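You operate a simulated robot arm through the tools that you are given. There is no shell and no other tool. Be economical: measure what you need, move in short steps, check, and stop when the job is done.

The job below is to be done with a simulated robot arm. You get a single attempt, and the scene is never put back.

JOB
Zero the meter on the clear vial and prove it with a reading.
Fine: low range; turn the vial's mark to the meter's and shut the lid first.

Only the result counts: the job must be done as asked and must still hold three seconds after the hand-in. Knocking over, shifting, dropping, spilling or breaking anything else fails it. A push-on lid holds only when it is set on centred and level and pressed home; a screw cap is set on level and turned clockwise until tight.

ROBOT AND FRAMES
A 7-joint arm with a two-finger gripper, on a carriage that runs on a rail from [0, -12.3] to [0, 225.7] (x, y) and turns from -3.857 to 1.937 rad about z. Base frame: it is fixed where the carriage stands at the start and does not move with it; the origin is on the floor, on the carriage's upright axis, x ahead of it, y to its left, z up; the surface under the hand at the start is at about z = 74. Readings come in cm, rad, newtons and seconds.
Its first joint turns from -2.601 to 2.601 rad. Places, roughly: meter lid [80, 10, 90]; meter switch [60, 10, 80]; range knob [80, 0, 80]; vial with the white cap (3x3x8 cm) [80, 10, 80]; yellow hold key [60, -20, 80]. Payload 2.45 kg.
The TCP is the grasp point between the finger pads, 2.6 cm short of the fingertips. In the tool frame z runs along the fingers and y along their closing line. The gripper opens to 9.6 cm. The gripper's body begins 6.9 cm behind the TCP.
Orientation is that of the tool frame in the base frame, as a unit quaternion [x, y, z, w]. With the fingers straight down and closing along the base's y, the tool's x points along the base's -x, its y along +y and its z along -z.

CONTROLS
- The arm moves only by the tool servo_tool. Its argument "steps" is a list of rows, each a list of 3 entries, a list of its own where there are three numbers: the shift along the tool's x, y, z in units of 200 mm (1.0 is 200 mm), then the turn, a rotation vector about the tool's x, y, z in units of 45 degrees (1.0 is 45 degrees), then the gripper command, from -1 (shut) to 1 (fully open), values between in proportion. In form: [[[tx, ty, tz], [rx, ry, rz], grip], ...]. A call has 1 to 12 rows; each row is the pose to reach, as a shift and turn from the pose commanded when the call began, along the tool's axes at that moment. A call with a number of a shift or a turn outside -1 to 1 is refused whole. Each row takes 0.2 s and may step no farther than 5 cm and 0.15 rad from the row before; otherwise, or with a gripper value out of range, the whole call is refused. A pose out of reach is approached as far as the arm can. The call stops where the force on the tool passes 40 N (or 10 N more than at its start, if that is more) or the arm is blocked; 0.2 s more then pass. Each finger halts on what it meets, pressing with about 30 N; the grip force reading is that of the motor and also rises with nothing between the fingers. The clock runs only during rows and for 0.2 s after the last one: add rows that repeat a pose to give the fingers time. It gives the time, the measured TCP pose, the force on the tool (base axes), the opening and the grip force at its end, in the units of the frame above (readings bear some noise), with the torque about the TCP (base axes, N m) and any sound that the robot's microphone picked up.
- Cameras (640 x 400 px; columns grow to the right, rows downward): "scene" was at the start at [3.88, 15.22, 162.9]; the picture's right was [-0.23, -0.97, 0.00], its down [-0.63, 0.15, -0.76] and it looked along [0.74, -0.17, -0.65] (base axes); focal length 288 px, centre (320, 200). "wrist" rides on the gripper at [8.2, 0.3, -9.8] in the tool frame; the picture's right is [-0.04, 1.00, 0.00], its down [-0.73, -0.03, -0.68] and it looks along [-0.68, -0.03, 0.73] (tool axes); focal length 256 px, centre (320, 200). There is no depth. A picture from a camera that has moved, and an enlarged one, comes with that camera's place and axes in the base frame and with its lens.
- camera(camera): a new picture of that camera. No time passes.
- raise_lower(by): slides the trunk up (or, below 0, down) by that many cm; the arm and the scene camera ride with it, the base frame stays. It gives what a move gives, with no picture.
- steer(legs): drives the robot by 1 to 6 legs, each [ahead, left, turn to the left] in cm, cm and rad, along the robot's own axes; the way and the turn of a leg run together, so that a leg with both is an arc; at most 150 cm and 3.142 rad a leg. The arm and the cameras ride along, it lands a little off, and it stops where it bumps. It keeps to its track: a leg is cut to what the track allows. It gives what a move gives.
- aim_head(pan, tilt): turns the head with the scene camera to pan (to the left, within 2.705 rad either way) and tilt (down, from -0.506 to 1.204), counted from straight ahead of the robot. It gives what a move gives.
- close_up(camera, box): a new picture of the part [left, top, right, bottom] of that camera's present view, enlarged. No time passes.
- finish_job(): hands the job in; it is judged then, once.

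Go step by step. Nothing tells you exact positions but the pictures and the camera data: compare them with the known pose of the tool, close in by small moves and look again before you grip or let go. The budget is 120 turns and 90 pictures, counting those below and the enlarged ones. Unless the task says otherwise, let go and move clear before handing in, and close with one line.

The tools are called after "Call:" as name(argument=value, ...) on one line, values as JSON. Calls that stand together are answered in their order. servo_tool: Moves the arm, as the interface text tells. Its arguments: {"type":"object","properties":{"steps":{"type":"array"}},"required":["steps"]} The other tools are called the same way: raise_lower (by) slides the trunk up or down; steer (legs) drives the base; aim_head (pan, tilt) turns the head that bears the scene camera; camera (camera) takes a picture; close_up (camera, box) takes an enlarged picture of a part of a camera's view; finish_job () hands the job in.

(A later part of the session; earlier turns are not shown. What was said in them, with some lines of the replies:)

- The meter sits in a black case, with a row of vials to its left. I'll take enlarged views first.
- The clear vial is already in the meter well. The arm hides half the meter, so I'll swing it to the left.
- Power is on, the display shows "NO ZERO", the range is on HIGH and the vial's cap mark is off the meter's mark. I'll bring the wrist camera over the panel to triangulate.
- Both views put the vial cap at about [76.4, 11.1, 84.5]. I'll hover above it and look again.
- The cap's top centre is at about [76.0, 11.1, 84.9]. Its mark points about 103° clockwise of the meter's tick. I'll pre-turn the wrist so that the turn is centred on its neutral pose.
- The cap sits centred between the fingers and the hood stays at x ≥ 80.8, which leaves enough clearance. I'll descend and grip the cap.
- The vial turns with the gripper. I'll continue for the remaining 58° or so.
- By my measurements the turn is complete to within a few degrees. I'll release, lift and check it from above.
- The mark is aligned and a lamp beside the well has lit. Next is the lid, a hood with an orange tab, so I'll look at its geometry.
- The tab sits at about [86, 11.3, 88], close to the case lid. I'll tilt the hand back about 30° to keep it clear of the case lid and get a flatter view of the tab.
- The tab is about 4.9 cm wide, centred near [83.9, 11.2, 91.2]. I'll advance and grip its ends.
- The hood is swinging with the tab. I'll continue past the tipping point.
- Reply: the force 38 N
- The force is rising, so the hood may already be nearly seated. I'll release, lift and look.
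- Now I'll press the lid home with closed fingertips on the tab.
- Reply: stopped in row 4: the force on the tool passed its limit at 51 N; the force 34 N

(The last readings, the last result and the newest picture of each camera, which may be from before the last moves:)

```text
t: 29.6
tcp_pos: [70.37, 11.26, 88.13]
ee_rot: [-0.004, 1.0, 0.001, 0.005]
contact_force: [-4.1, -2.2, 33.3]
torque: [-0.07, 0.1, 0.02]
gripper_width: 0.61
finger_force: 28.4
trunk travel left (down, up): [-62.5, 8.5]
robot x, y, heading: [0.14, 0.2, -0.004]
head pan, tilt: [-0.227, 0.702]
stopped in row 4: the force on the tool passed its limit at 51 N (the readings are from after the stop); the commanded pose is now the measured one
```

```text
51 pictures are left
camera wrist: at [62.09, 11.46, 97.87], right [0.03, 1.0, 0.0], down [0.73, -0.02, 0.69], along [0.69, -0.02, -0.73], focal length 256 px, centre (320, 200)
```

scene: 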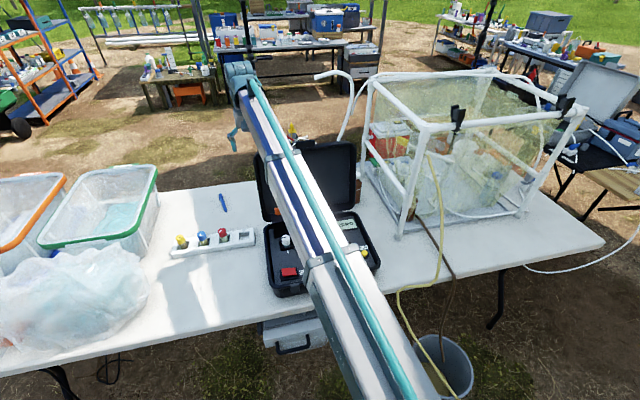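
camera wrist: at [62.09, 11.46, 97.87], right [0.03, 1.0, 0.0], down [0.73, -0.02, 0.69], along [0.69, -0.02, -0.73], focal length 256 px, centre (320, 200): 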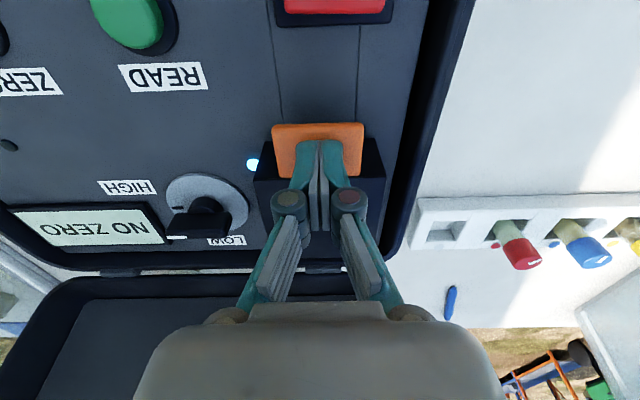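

The tab resists firmly at z≈85.5. I'll move clear and check that the hood sits flush.

Call:
servo_tool(steps=[[[0, 0, -0.2], [0, 0, 0], -1], [[0.1, 0.15, -0.4], [0, 0, 0], -1], [[0.2, 0.35, -0.5], [0, 0, 0], -1], [[0.25, 0.55, -0.6], [0, 0, 0], -1], [[0.25, 0.78, -0.65], [0, 0, 0], -1], [[0.25, 1.0, -0.7], [0, 0, 0], -1]])

Call:
servo_tool(steps=[[[0, 0.22, 0], [0, 0, 0], -1], [[0, 0.44, 0], [0, 0, 0], -1], [[0, 0.66, 0], [0, 0, 0], -1]])

Call:
close_up(camera="scene", box=[270, 190, 370, 290])

Call:
close_up(camera="scene", box=[270, 200, 330, 250])

```text
refused: row 2 steps farther than a row can; nothing moved
```

```text
t: 29.8
tcp_pos: [70.25, 11.65, 88.07]
ee_rot: [-0.001, 1.0, -0.005, 0.007]
contact_force: [-4.0, -2.6, 25.6]
torque: [-0.08, 0.21, 0.21]
gripper_width: 0.57
finger_force: 28.7
trunk travel left (down, up): [-62.5, 8.5]
robot x, y, heading: [-0.08, -0.05, -0.0]
head pan, tilt: [-0.227, 0.702]
stopped in row 1: the force on the tool passed its limit at 46 N (the readings are from after the stop); the commanded pose is now the measured one
```

```text
4.00 times, centred on (320, 240) of scene
camera zoom: at [3.57, 15.23, 162.91], right [-0.23, -0.97, 0.0], down [-0.63, 0.15, -0.77], along [0.75, -0.17, -0.64], focal length 1153 px, centre (320, 40)
```

zoom: 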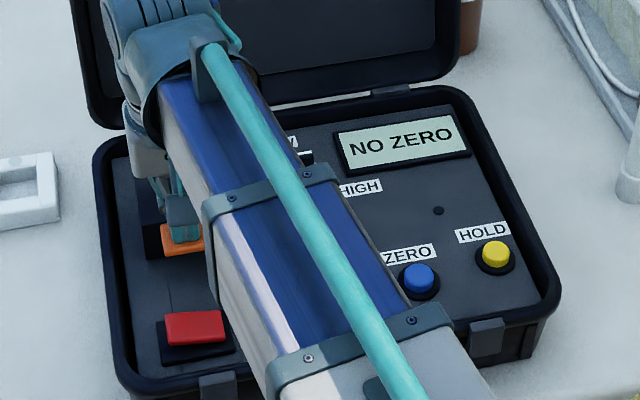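

```text
8.00 times, centred on (300, 225) of scene
camera zoom: at [3.57, 15.23, 162.91], right [-0.23, -0.97, 0.0], down [-0.63, 0.15, -0.77], along [0.75, -0.17, -0.64], focal length 2306 px, centre (480, 0)
```

zoom: 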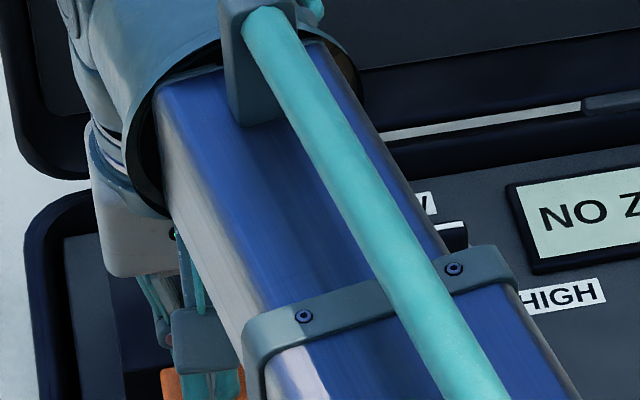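

The lift row was refused and the sideways move was stopped by force. I'll lift straight up first.

Call:
servo_tool(steps=[[[0, 0, -0.2], [0, 0, 0], -1], [[0.05, 0.0, -0.43], [0, 0, 0], -1], [[0.1, 0.0, -0.65], [0, 0, 0], -1]])

```text
t: 30.6
tcp_pos: [68.21, 11.75, 100.74]
ee_rot: [-0.001, 1.0, -0.005, 0.006]
contact_force: [-0.5, 0.5, 0.0]
torque: [-0.01, -0.02, -0.01]
gripper_width: 0.0
finger_force: 28.2
trunk travel left (down, up): [-62.5, 8.5]
robot x, y, heading: [-0.39, -0.14, 0.0]
head pan, tilt: [-0.227, 0.702]
```

Call:
servo_tool(steps=[[[0.05, 0.2, -0.05], [0, 0, 0], -1], [[0.1, 0.4, -0.1], [0, 0, 0], -1], [[0.1, 0.6, -0.1], [0, 0, 0], -1], [[0.1, 0.8, -0.1], [0, 0, 0], -1], [[0.1, 1.0, -0.1], [0, 0, 0], -1]])

Call:
close_up(camera="scene", box=[270, 190, 370, 290])

Call:
camera(camera="wrist")

```text
t: 31.8
tcp_pos: [66.19, 31.91, 102.53]
ee_rot: [-0.002, 1.0, -0.004, 0.005]
contact_force: [0.2, -0.4, -0.7]
torque: [0.02, -0.01, 0.0]
gripper_width: 0.02
finger_force: 28.4
trunk travel left (down, up): [-62.5, 8.5]
robot x, y, heading: [-0.11, -0.18, -0.003]
head pan, tilt: [-0.227, 0.702]
```

```text
4.00 times, centred on (320, 240) of scene
camera zoom: at [3.9, 15.25, 162.9], right [-0.23, -0.97, 0.0], down [-0.63, 0.15, -0.76], along [0.74, -0.17, -0.65], focal length 1153 px, centre (320, 40)
```

zoom: 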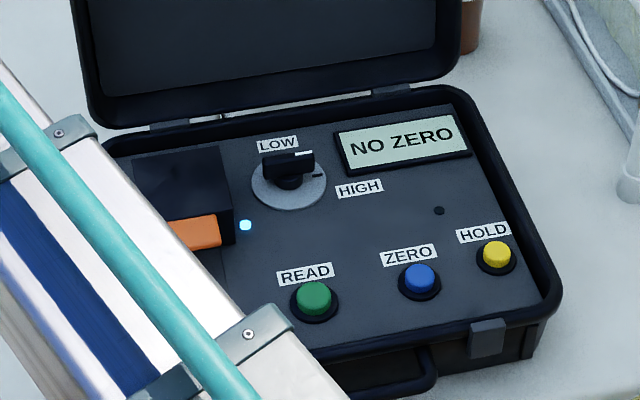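

```text
47 pictures are left
camera wrist: at [58.06, 32.25, 112.41], right [0.04, 1.0, -0.01], down [0.73, -0.02, 0.69], along [0.69, -0.03, -0.73], focal length 256 px, centre (320, 200)
```

wrist: 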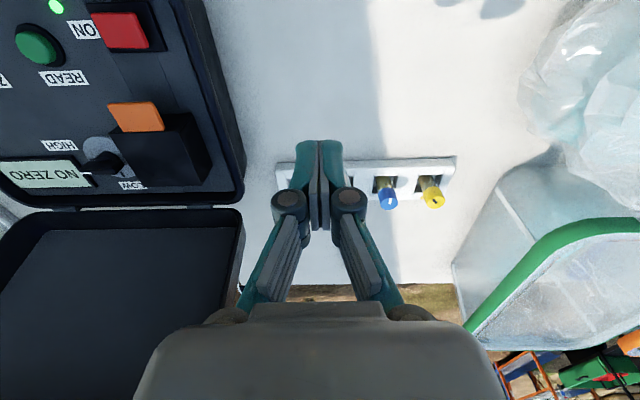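

Call:
close_up(camera="wrist", box=[80, 80, 240, 210])

Call:
close_up(camera="scene", box=[290, 210, 340, 255])

```text
3.08 times, centred on (160, 145) of wrist
camera zoom: at [58.06, 32.25, 112.41], right [0.04, 1.0, -0.01], down [0.73, -0.02, 0.69], along [0.69, -0.03, -0.73], focal length 788 px, centre (812, 369)
```

zoom: 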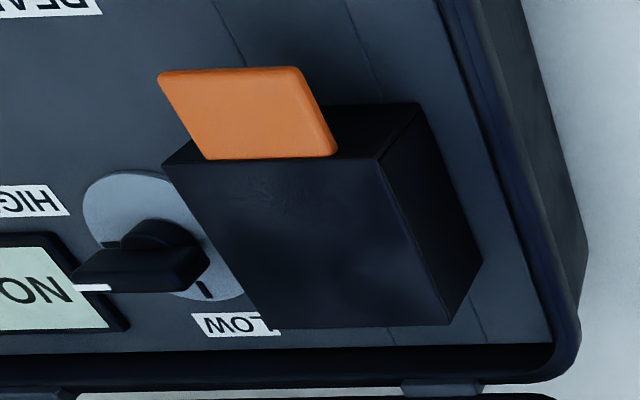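

```text
8.89 times, centred on (315, 232) of scene
camera zoom: at [3.9, 15.25, 162.9], right [-0.23, -0.97, 0.0], down [-0.63, 0.15, -0.76], along [0.74, -0.17, -0.65], focal length 2562 px, centre (364, -89)
```

zoom: 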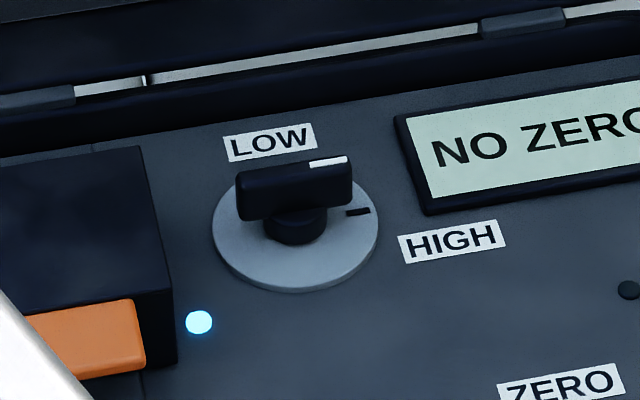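

The lid is shut flush. Next is the range knob, at about [78.3, 0.5] with its bar along y. I'll approach it with the fingers closing along x.

Call:
servo_tool(steps=[[[-0.05, -0.167, 0.01], [0, 0, 0.167], -0.3], [[-0.1, -0.333, 0.02], [0, 0, 0.333], -0.3], [[-0.15, -0.5, 0.03], [0, 0, 0.5], -0.3], [[-0.2, -0.667, 0.04], [0, 0, 0.667], -0.3], [[-0.25, -0.833, 0.05], [0, 0, 0.833], -0.3], [[-0.3, -1.0, 0.05], [0, 0, 1.0], -0.3]])

Call:
servo_tool(steps=[[[-0.1, -0.03, 0.04], [0, 0, 0.167], -0.3], [[-0.2, -0.06, 0.08], [0, 0, 0.333], -0.3], [[-0.31, -0.09, 0.12], [0, 0, 0.5], -0.3], [[-0.41, -0.12, 0.15], [0, 0, 0.667], -0.3], [[-0.51, -0.15, 0.19], [0, 0, 0.833], -0.3], [[-0.619, -0.187, 0.225], [0, 0, 1.0], -0.3], [[-0.619, -0.187, 0.225], [0, 0, 1.0], -0.3]])

Call:
camera(camera="wrist")

```text
t: 33.2
tcp_pos: [72.36, 11.81, 101.84]
ee_rot: [0.381, 0.924, -0.002, 0.007]
contact_force: [-0.1, 0.5, 0.2]
torque: [0.0, 0.04, 0.02]
gripper_width: 3.35
finger_force: 0.1
trunk travel left (down, up): [-62.5, 8.5]
robot x, y, heading: [0.21, 0.05, 0.0]
head pan, tilt: [-0.227, 0.702]
```

```text
t: 34.8
tcp_pos: [78.58, 0.53, 97.47]
ee_rot: [0.706, 0.708, 0.002, 0.008]
contact_force: [-0.9, -0.7, -0.4]
torque: [0.01, 0.0, -0.01]
gripper_width: 3.37
finger_force: 0.0
trunk travel left (down, up): [-62.5, 8.5]
robot x, y, heading: [-0.21, 0.32, -0.002]
head pan, tilt: [-0.227, 0.702]
```

```text
44 pictures are left
camera wrist: at [78.85, 8.69, 107.34], right [1.0, -0.04, 0.01], down [-0.04, -0.73, 0.68], along [-0.02, -0.68, -0.73], focal length 256 px, centre (320, 200)
```

wrist: 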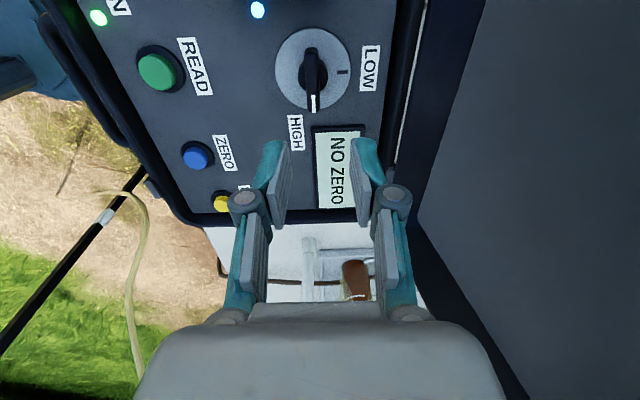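

Call:
close_up(camera="wrist", box=[250, 0, 400, 140])

```text
2.86 times, centred on (325, 70) of wrist
camera zoom: at [78.85, 8.69, 107.34], right [1.0, -0.04, 0.01], down [-0.04, -0.73, 0.68], along [-0.02, -0.68, -0.73], focal length 731 px, centre (306, 571)
```

zoom: 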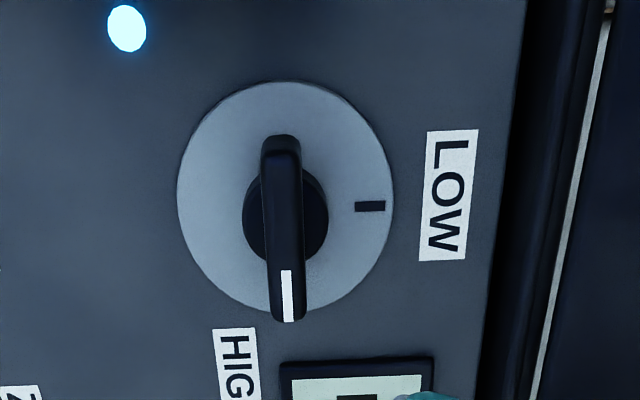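

Call:
servo_tool(steps=[[[0.01, -0.01, 0.12], [0, 0, 0], -0.3], [[0.02, -0.019, 0.24], [0, 0, 0], -0.3], [[0.02, -0.019, 0.36], [0, 0, 0], -0.3], [[0.02, -0.019, 0.47], [0, 0, 0], -0.3], [[0.02, -0.019, 0.47], [0, 0, 0], -0.3]])

Call:
close_up(camera="wrist", box=[220, 50, 420, 230])

```text
t: 36.0
tcp_pos: [78.24, 0.83, 88.11]
ee_rot: [0.706, 0.709, 0.002, 0.008]
contact_force: [-0.1, -0.4, -0.1]
torque: [0.01, -0.03, -0.01]
gripper_width: 3.35
finger_force: 0.1
trunk travel left (down, up): [-62.5, 8.5]
robot x, y, heading: [0.12, 0.2, -0.003]
head pan, tilt: [-0.227, 0.702]
```

```text
2.22 times, centred on (320, 140) of wrist
camera zoom: at [78.53, 8.94, 97.87], right [1.0, -0.04, 0.01], down [-0.04, -0.73, 0.68], along [-0.02, -0.68, -0.73], focal length 569 px, centre (320, 333)
```

zoom: 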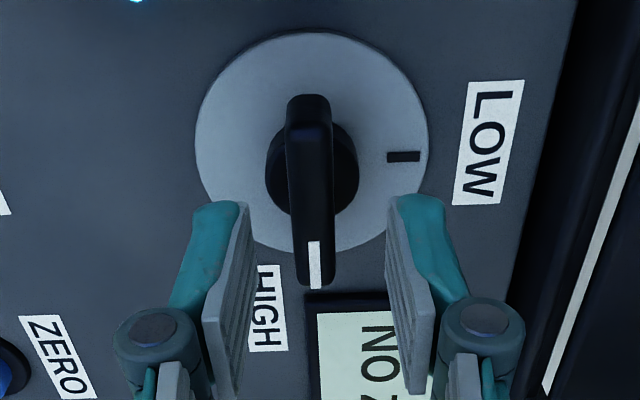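

Call:
servo_tool(steps=[[[0.012, -0.004, 0.09], [0, 0, 0], -0.3], [[0.012, -0.004, 0.19], [0, 0, 0], -0.3], [[0.012, -0.004, 0.19], [0, 0, 0], -1], [[0.012, -0.004, 0.19], [0, 0, 0], -1], [[0.012, -0.004, 0.19], [0, 0, 0], -1]])

Call:
close_up(camera="wrist", box=[220, 50, 420, 230])

```text
t: 37.2
tcp_pos: [78.01, 0.9, 84.29]
ee_rot: [0.706, 0.708, 0.0, 0.007]
contact_force: [-10.2, 0.4, -9.3]
torque: [-0.04, 0.2, 0.03]
gripper_width: 1.14
finger_force: 38.0
trunk travel left (down, up): [-62.5, 8.5]
robot x, y, heading: [-0.2, -0.2, -0.005]
head pan, tilt: [-0.227, 0.702]
```

```text
2.22 times, centred on (320, 140) of wrist
camera zoom: at [78.39, 9.11, 94.04], right [1.0, -0.04, 0.01], down [-0.03, -0.73, 0.69], along [-0.02, -0.68, -0.73], focal length 569 px, centre (320, 333)
```

zoom: 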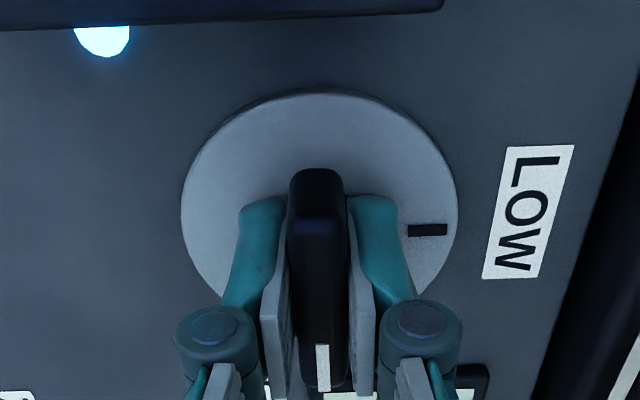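

Gripped. I'll turn it counter-clockwise towards LOW.

Call:
servo_tool(steps=[[[0.005, -0.007, 0], [0, 0, -0.167], -1], [[0.005, -0.007, 0], [0, 0, -0.333], -1], [[0.005, -0.007, 0], [0, 0, -0.5], -1], [[0.005, -0.007, 0], [0, 0, -0.667], -1], [[0.005, -0.007, 0], [0, 0, -0.833], -1], [[0.005, -0.007, 0], [0, 0, -1.0], -1]])

Call:
servo_tool(steps=[[[0, 0, 0], [0, 0, -0.167], -1], [[0, 0, 0], [0, 0, -0.333], -1], [[0, 0, 0], [0, 0, -0.5], -1], [[0, 0, 0], [0, 0, -0.667], -1], [[0, 0, 0], [0, 0, -0.833], -1], [[0, 0, 0], [0, 0, -0.97], -1]])

Call:
close_up(camera="wrist", box=[220, 50, 420, 230])

```text
t: 38.6
tcp_pos: [78.01, 0.9, 84.28]
ee_rot: [0.38, 0.925, -0.002, 0.006]
contact_force: [-14.9, -11.9, -14.7]
torque: [-0.01, 0.43, -0.03]
gripper_width: 1.14
finger_force: 38.6
trunk travel left (down, up): [-62.5, 8.5]
robot x, y, heading: [0.22, -0.12, -0.003]
head pan, tilt: [-0.227, 0.702]
```

```text
t: 40.0
tcp_pos: [77.94, 1.01, 84.28]
ee_rot: [0.01, 1.0, -0.004, 0.006]
contact_force: [-17.3, -14.5, -19.0]
torque: [-0.24, -0.41, 0.05]
gripper_width: 1.16
finger_force: 38.0
trunk travel left (down, up): [-62.5, 8.5]
robot x, y, heading: [-0.31, -0.2, -0.006]
head pan, tilt: [-0.227, 0.702]
```

```text
2.22 times, centred on (320, 140) of wrist
camera zoom: at [69.91, 1.41, 94.04], right [0.06, 1.0, -0.01], down [0.73, -0.04, 0.69], along [0.69, -0.05, -0.73], focal length 569 px, centre (320, 333)
```

zoom: 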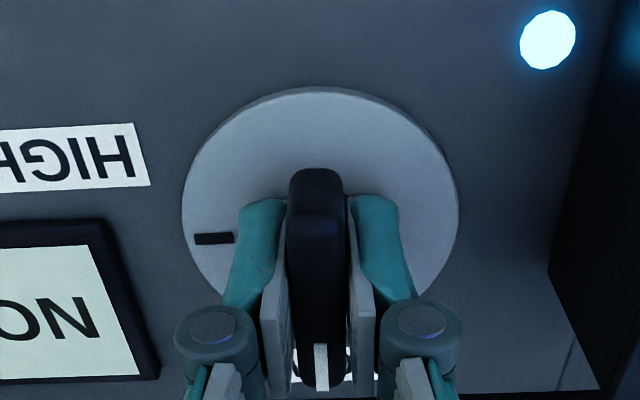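

Call:
servo_tool(steps=[[[0, 0, 0], [0, 0, 0], -0.3], [[0, 0, 0], [0, 0, 0], -0.3], [[0.02, 0, -0.2], [0, 0, 0], -0.3], [[0.2, 0, -0.35], [0, 0, 0], -1], [[0.35, 0, -0.5], [0, 0, 0], -1], [[0.5, 0, -0.6], [0, 0, 0], -1]])

Call:
camera(camera="wrist")

Call:
close_up(camera="wrist", box=[150, 0, 450, 200])

```text
t: 41.4
tcp_pos: [67.89, 1.33, 96.33]
ee_rot: [0.011, 1.0, -0.004, 0.006]
contact_force: [-0.4, 0.1, -0.7]
torque: [-0.04, 0.03, 0.0]
gripper_width: 0.0
finger_force: 28.7
trunk travel left (down, up): [-62.5, 8.5]
robot x, y, heading: [-0.05, -0.32, -0.003]
head pan, tilt: [-0.227, 0.702]
```

```text
39 pictures are left
camera wrist: at [59.82, 1.88, 106.02], right [0.06, 1.0, -0.01], down [0.72, -0.04, 0.69], along [0.69, -0.05, -0.73], focal length 256 px, centre (320, 200)
```

wrist: 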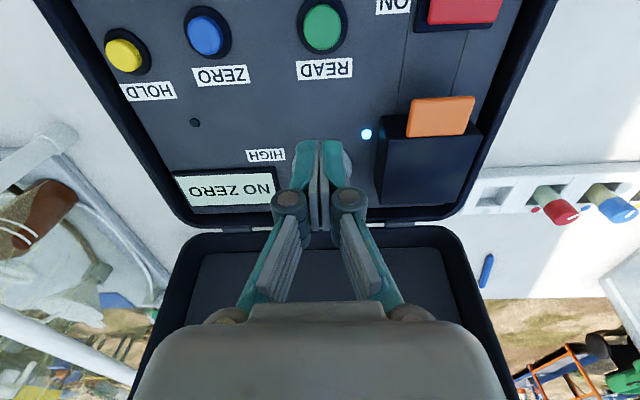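

```text
2.00 times, centred on (300, 100) of wrist
camera zoom: at [59.82, 1.88, 106.02], right [0.06, 1.0, -0.01], down [0.72, -0.04, 0.69], along [0.69, -0.05, -0.73], focal length 512 px, centre (360, 400)
```

zoom: 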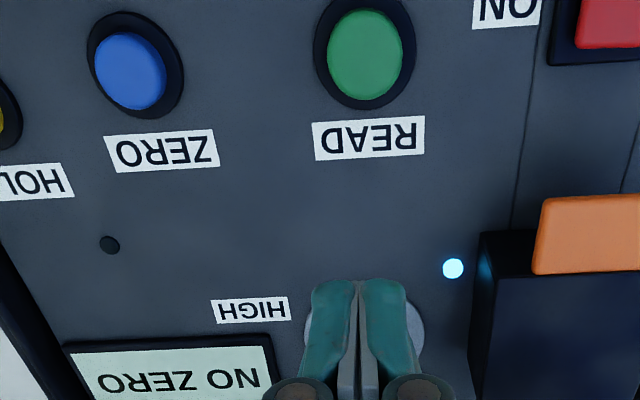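

Call:
servo_tool(steps=[[[0.1, -0.2, 0.0], [0, 0, 0], -1], [[0.2, -0.4, 0.0], [0, 0, 0], -1], [[0.21, -0.456, 0.1], [0, 0, 0], -1], [[0.21, -0.456, 0.1], [0, 0, 0], -1]])

Call:
camera(camera="wrist")

Call:
close_up(camera="scene", box=[280, 190, 380, 290])

```text
t: 42.4
tcp_pos: [63.63, -7.58, 94.25]
ee_rot: [0.009, 1.0, -0.004, 0.006]
contact_force: [0.5, 0.2, 0.4]
torque: [0.0, 0.0, 0.0]
gripper_width: 0.0
finger_force: 28.1
trunk travel left (down, up): [-62.5, 8.5]
robot x, y, heading: [0.2, -0.24, -0.009]
head pan, tilt: [-0.227, 0.702]
```

```text
37 pictures are left
camera wrist: at [55.49, -7.15, 103.98], right [0.06, 1.0, -0.01], down [0.72, -0.04, 0.69], along [0.69, -0.05, -0.73], focal length 256 px, centre (320, 200)
```

wrist: 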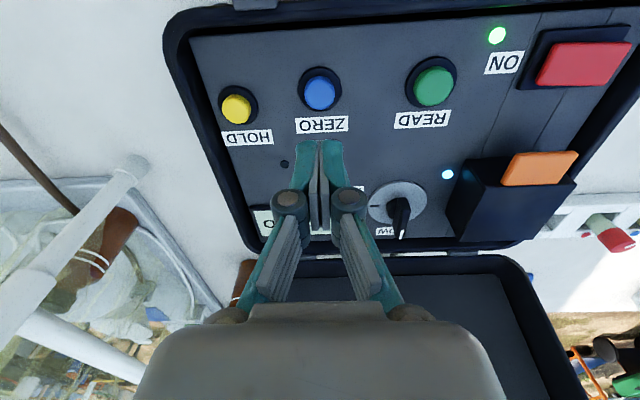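

```text
4.00 times, centred on (330, 240) of scene
camera zoom: at [3.91, 15.21, 162.9], right [-0.23, -0.97, 0.0], down [-0.63, 0.15, -0.76], along [0.74, -0.17, -0.65], focal length 1153 px, centre (280, 40)
```

zoom: 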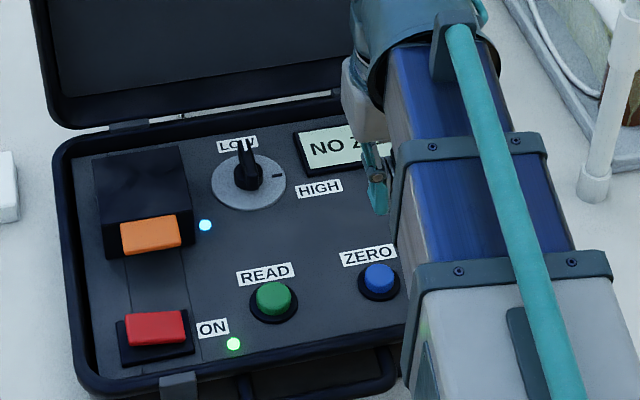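

The knob is on LOW with the lid shut and the mark lamp lit. Now I'll press ZERO, aiming at [63.85, -7.8].

Call:
servo_tool(steps=[[[-0.011, -0.011, 0.2], [0, 0, 0], -1], [[-0.011, -0.011, 0.4], [0, 0, 0], -1], [[-0.011, -0.011, 0.43], [0, 0, 0], -1]])

Call:
close_up(camera="wrist", box=[220, 60, 420, 200])

```text
t: 43.2
tcp_pos: [63.98, -8.12, 85.53]
ee_rot: [0.01, 1.0, -0.004, 0.006]
contact_force: [-0.1, 0.1, -0.3]
torque: [0.02, 0.01, 0.03]
gripper_width: 0.0
finger_force: 28.6
trunk travel left (down, up): [-62.5, 8.5]
robot x, y, heading: [-0.35, -0.08, -0.002]
head pan, tilt: [-0.227, 0.702]
```

```text
2.86 times, centred on (320, 130) of wrist
camera zoom: at [55.77, -7.58, 95.3], right [0.06, 1.0, -0.01], down [0.73, -0.04, 0.69], along [0.69, -0.05, -0.73], focal length 731 px, centre (320, 400)
```

zoom: 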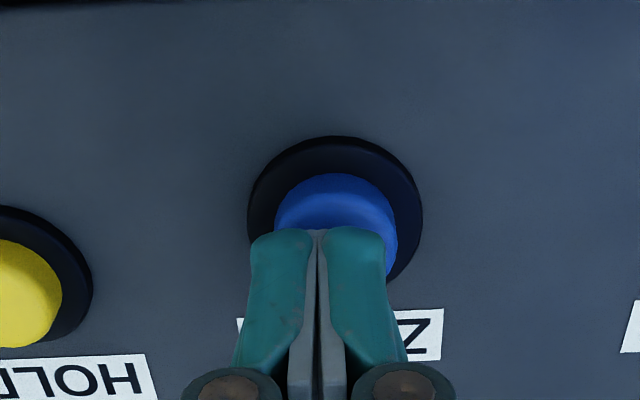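

Call:
servo_tool(steps=[[[0.018, 0.011, 0], [0, 0, 0], -1], [[0.018, 0.011, 0.02], [0, 0, 0], -1], [[0.018, 0.011, 0.04], [0, 0, 0], -1], [[0.018, 0.011, 0.06], [0, 0, 0], -1], [[0.018, 0.011, 0.075], [0, 0, 0], -1]])

Call:
close_up(camera="scene", box=[280, 190, 380, 290])

```text
t: 44.4
tcp_pos: [63.58, -7.72, 84.21]
ee_rot: [0.01, 1.0, -0.005, 0.007]
contact_force: [1.2, -2.4, 22.0]
torque: [-0.05, 0.06, 0.04]
gripper_width: 0.61
finger_force: 28.3
trunk travel left (down, up): [-62.5, 8.5]
robot x, y, heading: [0.22, 0.44, 0.0]
head pan, tilt: [-0.227, 0.702]
heard: click
```

```text
4.00 times, centred on (330, 240) of scene
camera zoom: at [3.74, 15.21, 162.95], right [-0.23, -0.97, 0.0], down [-0.63, 0.15, -0.76], along [0.74, -0.17, -0.64], focal length 1153 px, centre (280, 40)
```

zoom: 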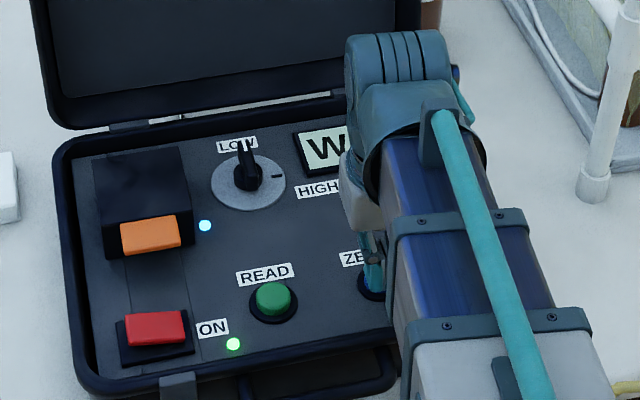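

Click heard, and the display changed to something starting with "W", probably "WAIT". I'll lift off, give it time and read the display.

Call:
servo_tool(steps=[[[0, 0, -0.1], [0, 0, 0], -1], [[0, 0.1, -0.25], [0, 0, 0], -1], [[0, 0.3, -0.35], [0, 0, 0], -1], [[0, 0.48, -0.35], [0, 0, 0], -1], [[0, 0.48, -0.35], [0, 0, 0], -1], [[0, 0.48, -0.35], [0, 0, 0], -1]])

Call:
close_up(camera="scene", box=[300, 190, 400, 290])

Call:
camera(camera="wrist")

```text
t: 45.8
tcp_pos: [63.75, 1.89, 91.07]
ee_rot: [0.01, 1.0, -0.004, 0.007]
contact_force: [0.2, 0.6, 0.1]
torque: [0.01, -0.01, 0.0]
gripper_width: 0.0
finger_force: 28.2
trunk travel left (down, up): [-62.5, 8.5]
robot x, y, heading: [-0.03, 0.15, 0.001]
head pan, tilt: [-0.227, 0.702]
```

```text
4.00 times, centred on (350, 240) of scene
camera zoom: at [3.89, 15.2, 162.9], right [-0.23, -0.97, 0.0], down [-0.63, 0.15, -0.76], along [0.74, -0.17, -0.65], focal length 1153 px, centre (200, 40)
```

zoom: 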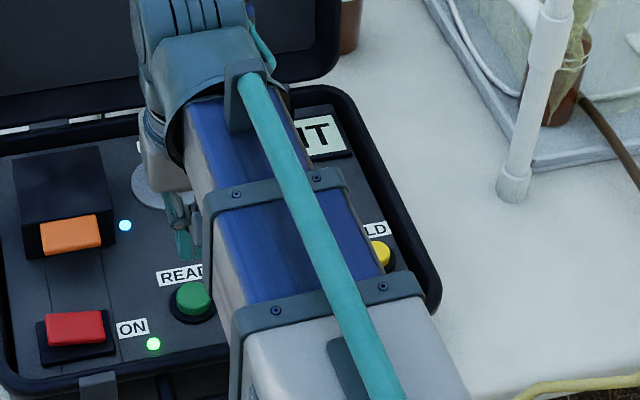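

```text
32 pictures are left
camera wrist: at [55.53, 2.36, 100.81], right [0.06, 1.0, -0.01], down [0.73, -0.04, 0.69], along [0.69, -0.05, -0.73], focal length 256 px, centre (320, 200)
```

wrist: 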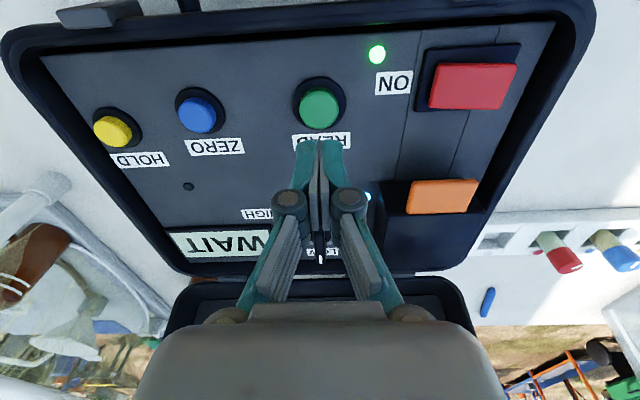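

Call:
servo_tool(steps=[[[0, 0, 0], [0, 0, 0], -1], [[0, 0, 0], [0, 0, 0], -1], [[0, 0, 0], [0, 0, 0], -1], [[0, 0, 0], [0, 0, 0], -1], [[0, 0, 0], [0, 0, 0], -1], [[0, 0, 0], [0, 0, 0], -1], [[0, 0, 0], [0, 0, 0], -1], [[0, 0, 0], [0, 0, 0], -1], [[0, 0, 0], [0, 0, 0], -1], [[0, 0, 0], [0, 0, 0], -1], [[0, 0, 0], [0, 0, 0], -1], [[0, 0, 0], [0, 0, 0], -1]])

Call:
close_up(camera="wrist", box=[80, 50, 400, 280])

```text
t: 48.4
tcp_pos: [63.77, 1.86, 91.04]
ee_rot: [0.01, 1.0, -0.005, 0.006]
contact_force: [0.0, 1.1, -0.9]
torque: [-0.03, -0.03, 0.0]
gripper_width: 0.02
finger_force: 28.7
trunk travel left (down, up): [-62.5, 8.5]
robot x, y, heading: [0.11, -0.22, 0.0]
head pan, tilt: [-0.227, 0.702]
```

```text
1.74 times, centred on (240, 165) of wrist
camera zoom: at [55.54, 2.35, 100.8], right [0.06, 1.0, -0.01], down [0.73, -0.04, 0.69], along [0.69, -0.05, -0.73], focal length 445 px, centre (459, 261)
```

zoom: 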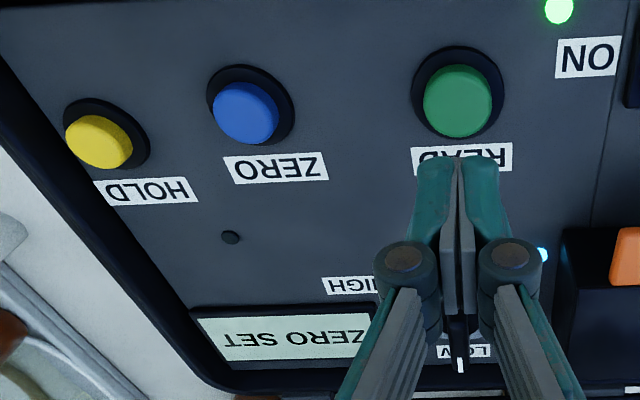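

The display reads "ZERO SET". Now I'll press READ.

Call:
servo_tool(steps=[[[0.01, 0.005, 0.15], [0, 0, 0], -1], [[0.01, 0.005, 0.27], [0, 0, 0], -1], [[0.01, 0.005, 0.3], [0, 0, 0], -1], [[0.01, 0.005, 0.32], [0, 0, 0], -1], [[0.01, 0.005, 0.34], [0, 0, 0], -1], [[0.01, 0.005, 0.352], [0, 0, 0], -1]])

Call:
camera(camera="wrist")

```text
t: 49.8
tcp_pos: [63.53, 1.93, 84.34]
ee_rot: [0.01, 1.0, -0.004, 0.007]
contact_force: [5.0, 2.0, 32.5]
torque: [0.05, 0.07, 0.02]
gripper_width: 0.59
finger_force: 28.4
trunk travel left (down, up): [-62.5, 8.5]
robot x, y, heading: [-0.05, 0.12, 0.004]
head pan, tilt: [-0.227, 0.702]
heard: click
```

```text
30 pictures are left
camera wrist: at [55.35, 2.45, 93.98], right [0.06, 1.0, -0.01], down [0.72, -0.04, 0.69], along [0.69, -0.05, -0.72], focal length 256 px, centre (320, 200)
```

wrist: 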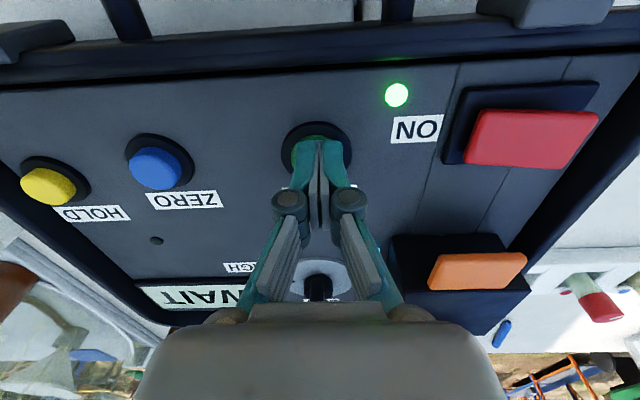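

The click was heard and the display shows WAIT. I'll lift clear and wait for the reading.

Call:
servo_tool(steps=[[[0, 0, -0.1], [0, 0, 0], -1], [[0, 0, -0.3], [0, 0, 0], -1], [[0, 0.1, -0.45], [0, 0, 0], -1], [[0, 0.3, -0.55], [0, 0, 0], -1], [[0, 0.5, -0.6], [0, 0, 0], -1], [[0, 0.7, -0.6], [0, 0, 0], -1], [[0, 0.9, -0.6], [0, 0, 0], -1], [[0, 0.9, -0.6], [0, 0, 0], -1], [[0, 0.9, -0.6], [0, 0, 0], -1], [[0, 0.9, -0.6], [0, 0, 0], -1], [[0, 0.9, -0.6], [0, 0, 0], -1], [[0, 0.9, -0.6], [0, 0, 0], -1]])

Call:
servo_tool(steps=[[[0, 0.2, 0], [0, 0, 0], -1], [[0, 0.4, 0], [0, 0, 0], -1], [[0, 0.4, 0], [0, 0, 0], -1], [[0, 0.4, 0], [0, 0, 0], -1], [[0, 0.4, 0], [0, 0, 0], -1], [[0, 0.4, 0], [0, 0, 0], -1]])

Call:
close_up(camera="scene", box=[270, 190, 390, 290])

```text
t: 52.4
tcp_pos: [63.68, 20.06, 95.85]
ee_rot: [0.01, 1.0, -0.005, 0.007]
contact_force: [-0.2, 0.4, 0.5]
torque: [-0.01, -0.01, 0.01]
gripper_width: 0.01
finger_force: 28.6
trunk travel left (down, up): [-62.5, 8.5]
robot x, y, heading: [0.3, 0.14, -0.006]
head pan, tilt: [-0.227, 0.702]
```

```text
t: 53.8
tcp_pos: [63.99, 27.9, 95.78]
ee_rot: [0.011, 1.0, -0.005, 0.006]
contact_force: [1.2, -1.1, -0.8]
torque: [-0.01, -0.02, -0.01]
gripper_width: 0.01
finger_force: 28.9
trunk travel left (down, up): [-62.5, 8.5]
robot x, y, heading: [0.15, 0.44, 0.003]
head pan, tilt: [-0.227, 0.702]
```

```text
4.00 times, centred on (330, 240) of scene
camera zoom: at [3.9, 15.2, 162.9], right [-0.23, -0.97, 0.0], down [-0.63, 0.15, -0.76], along [0.74, -0.17, -0.65], focal length 1153 px, centre (280, 40)
```

zoom: 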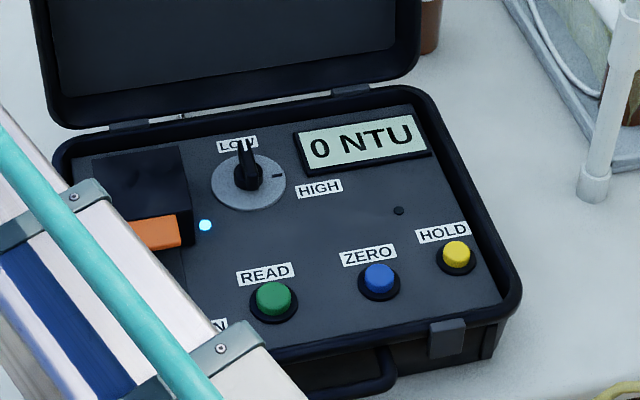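

The display reads 0 NTU on the low range, with the lid shut, the marks aligned and the arm clear. I'll hand it in.

Call:
finish_job()

```text
The job is handed in.
```

I zeroed the meter on the clear vial, on the low range with the marks aligned and the lid shut. The reading afterwards shows 0 NTU.
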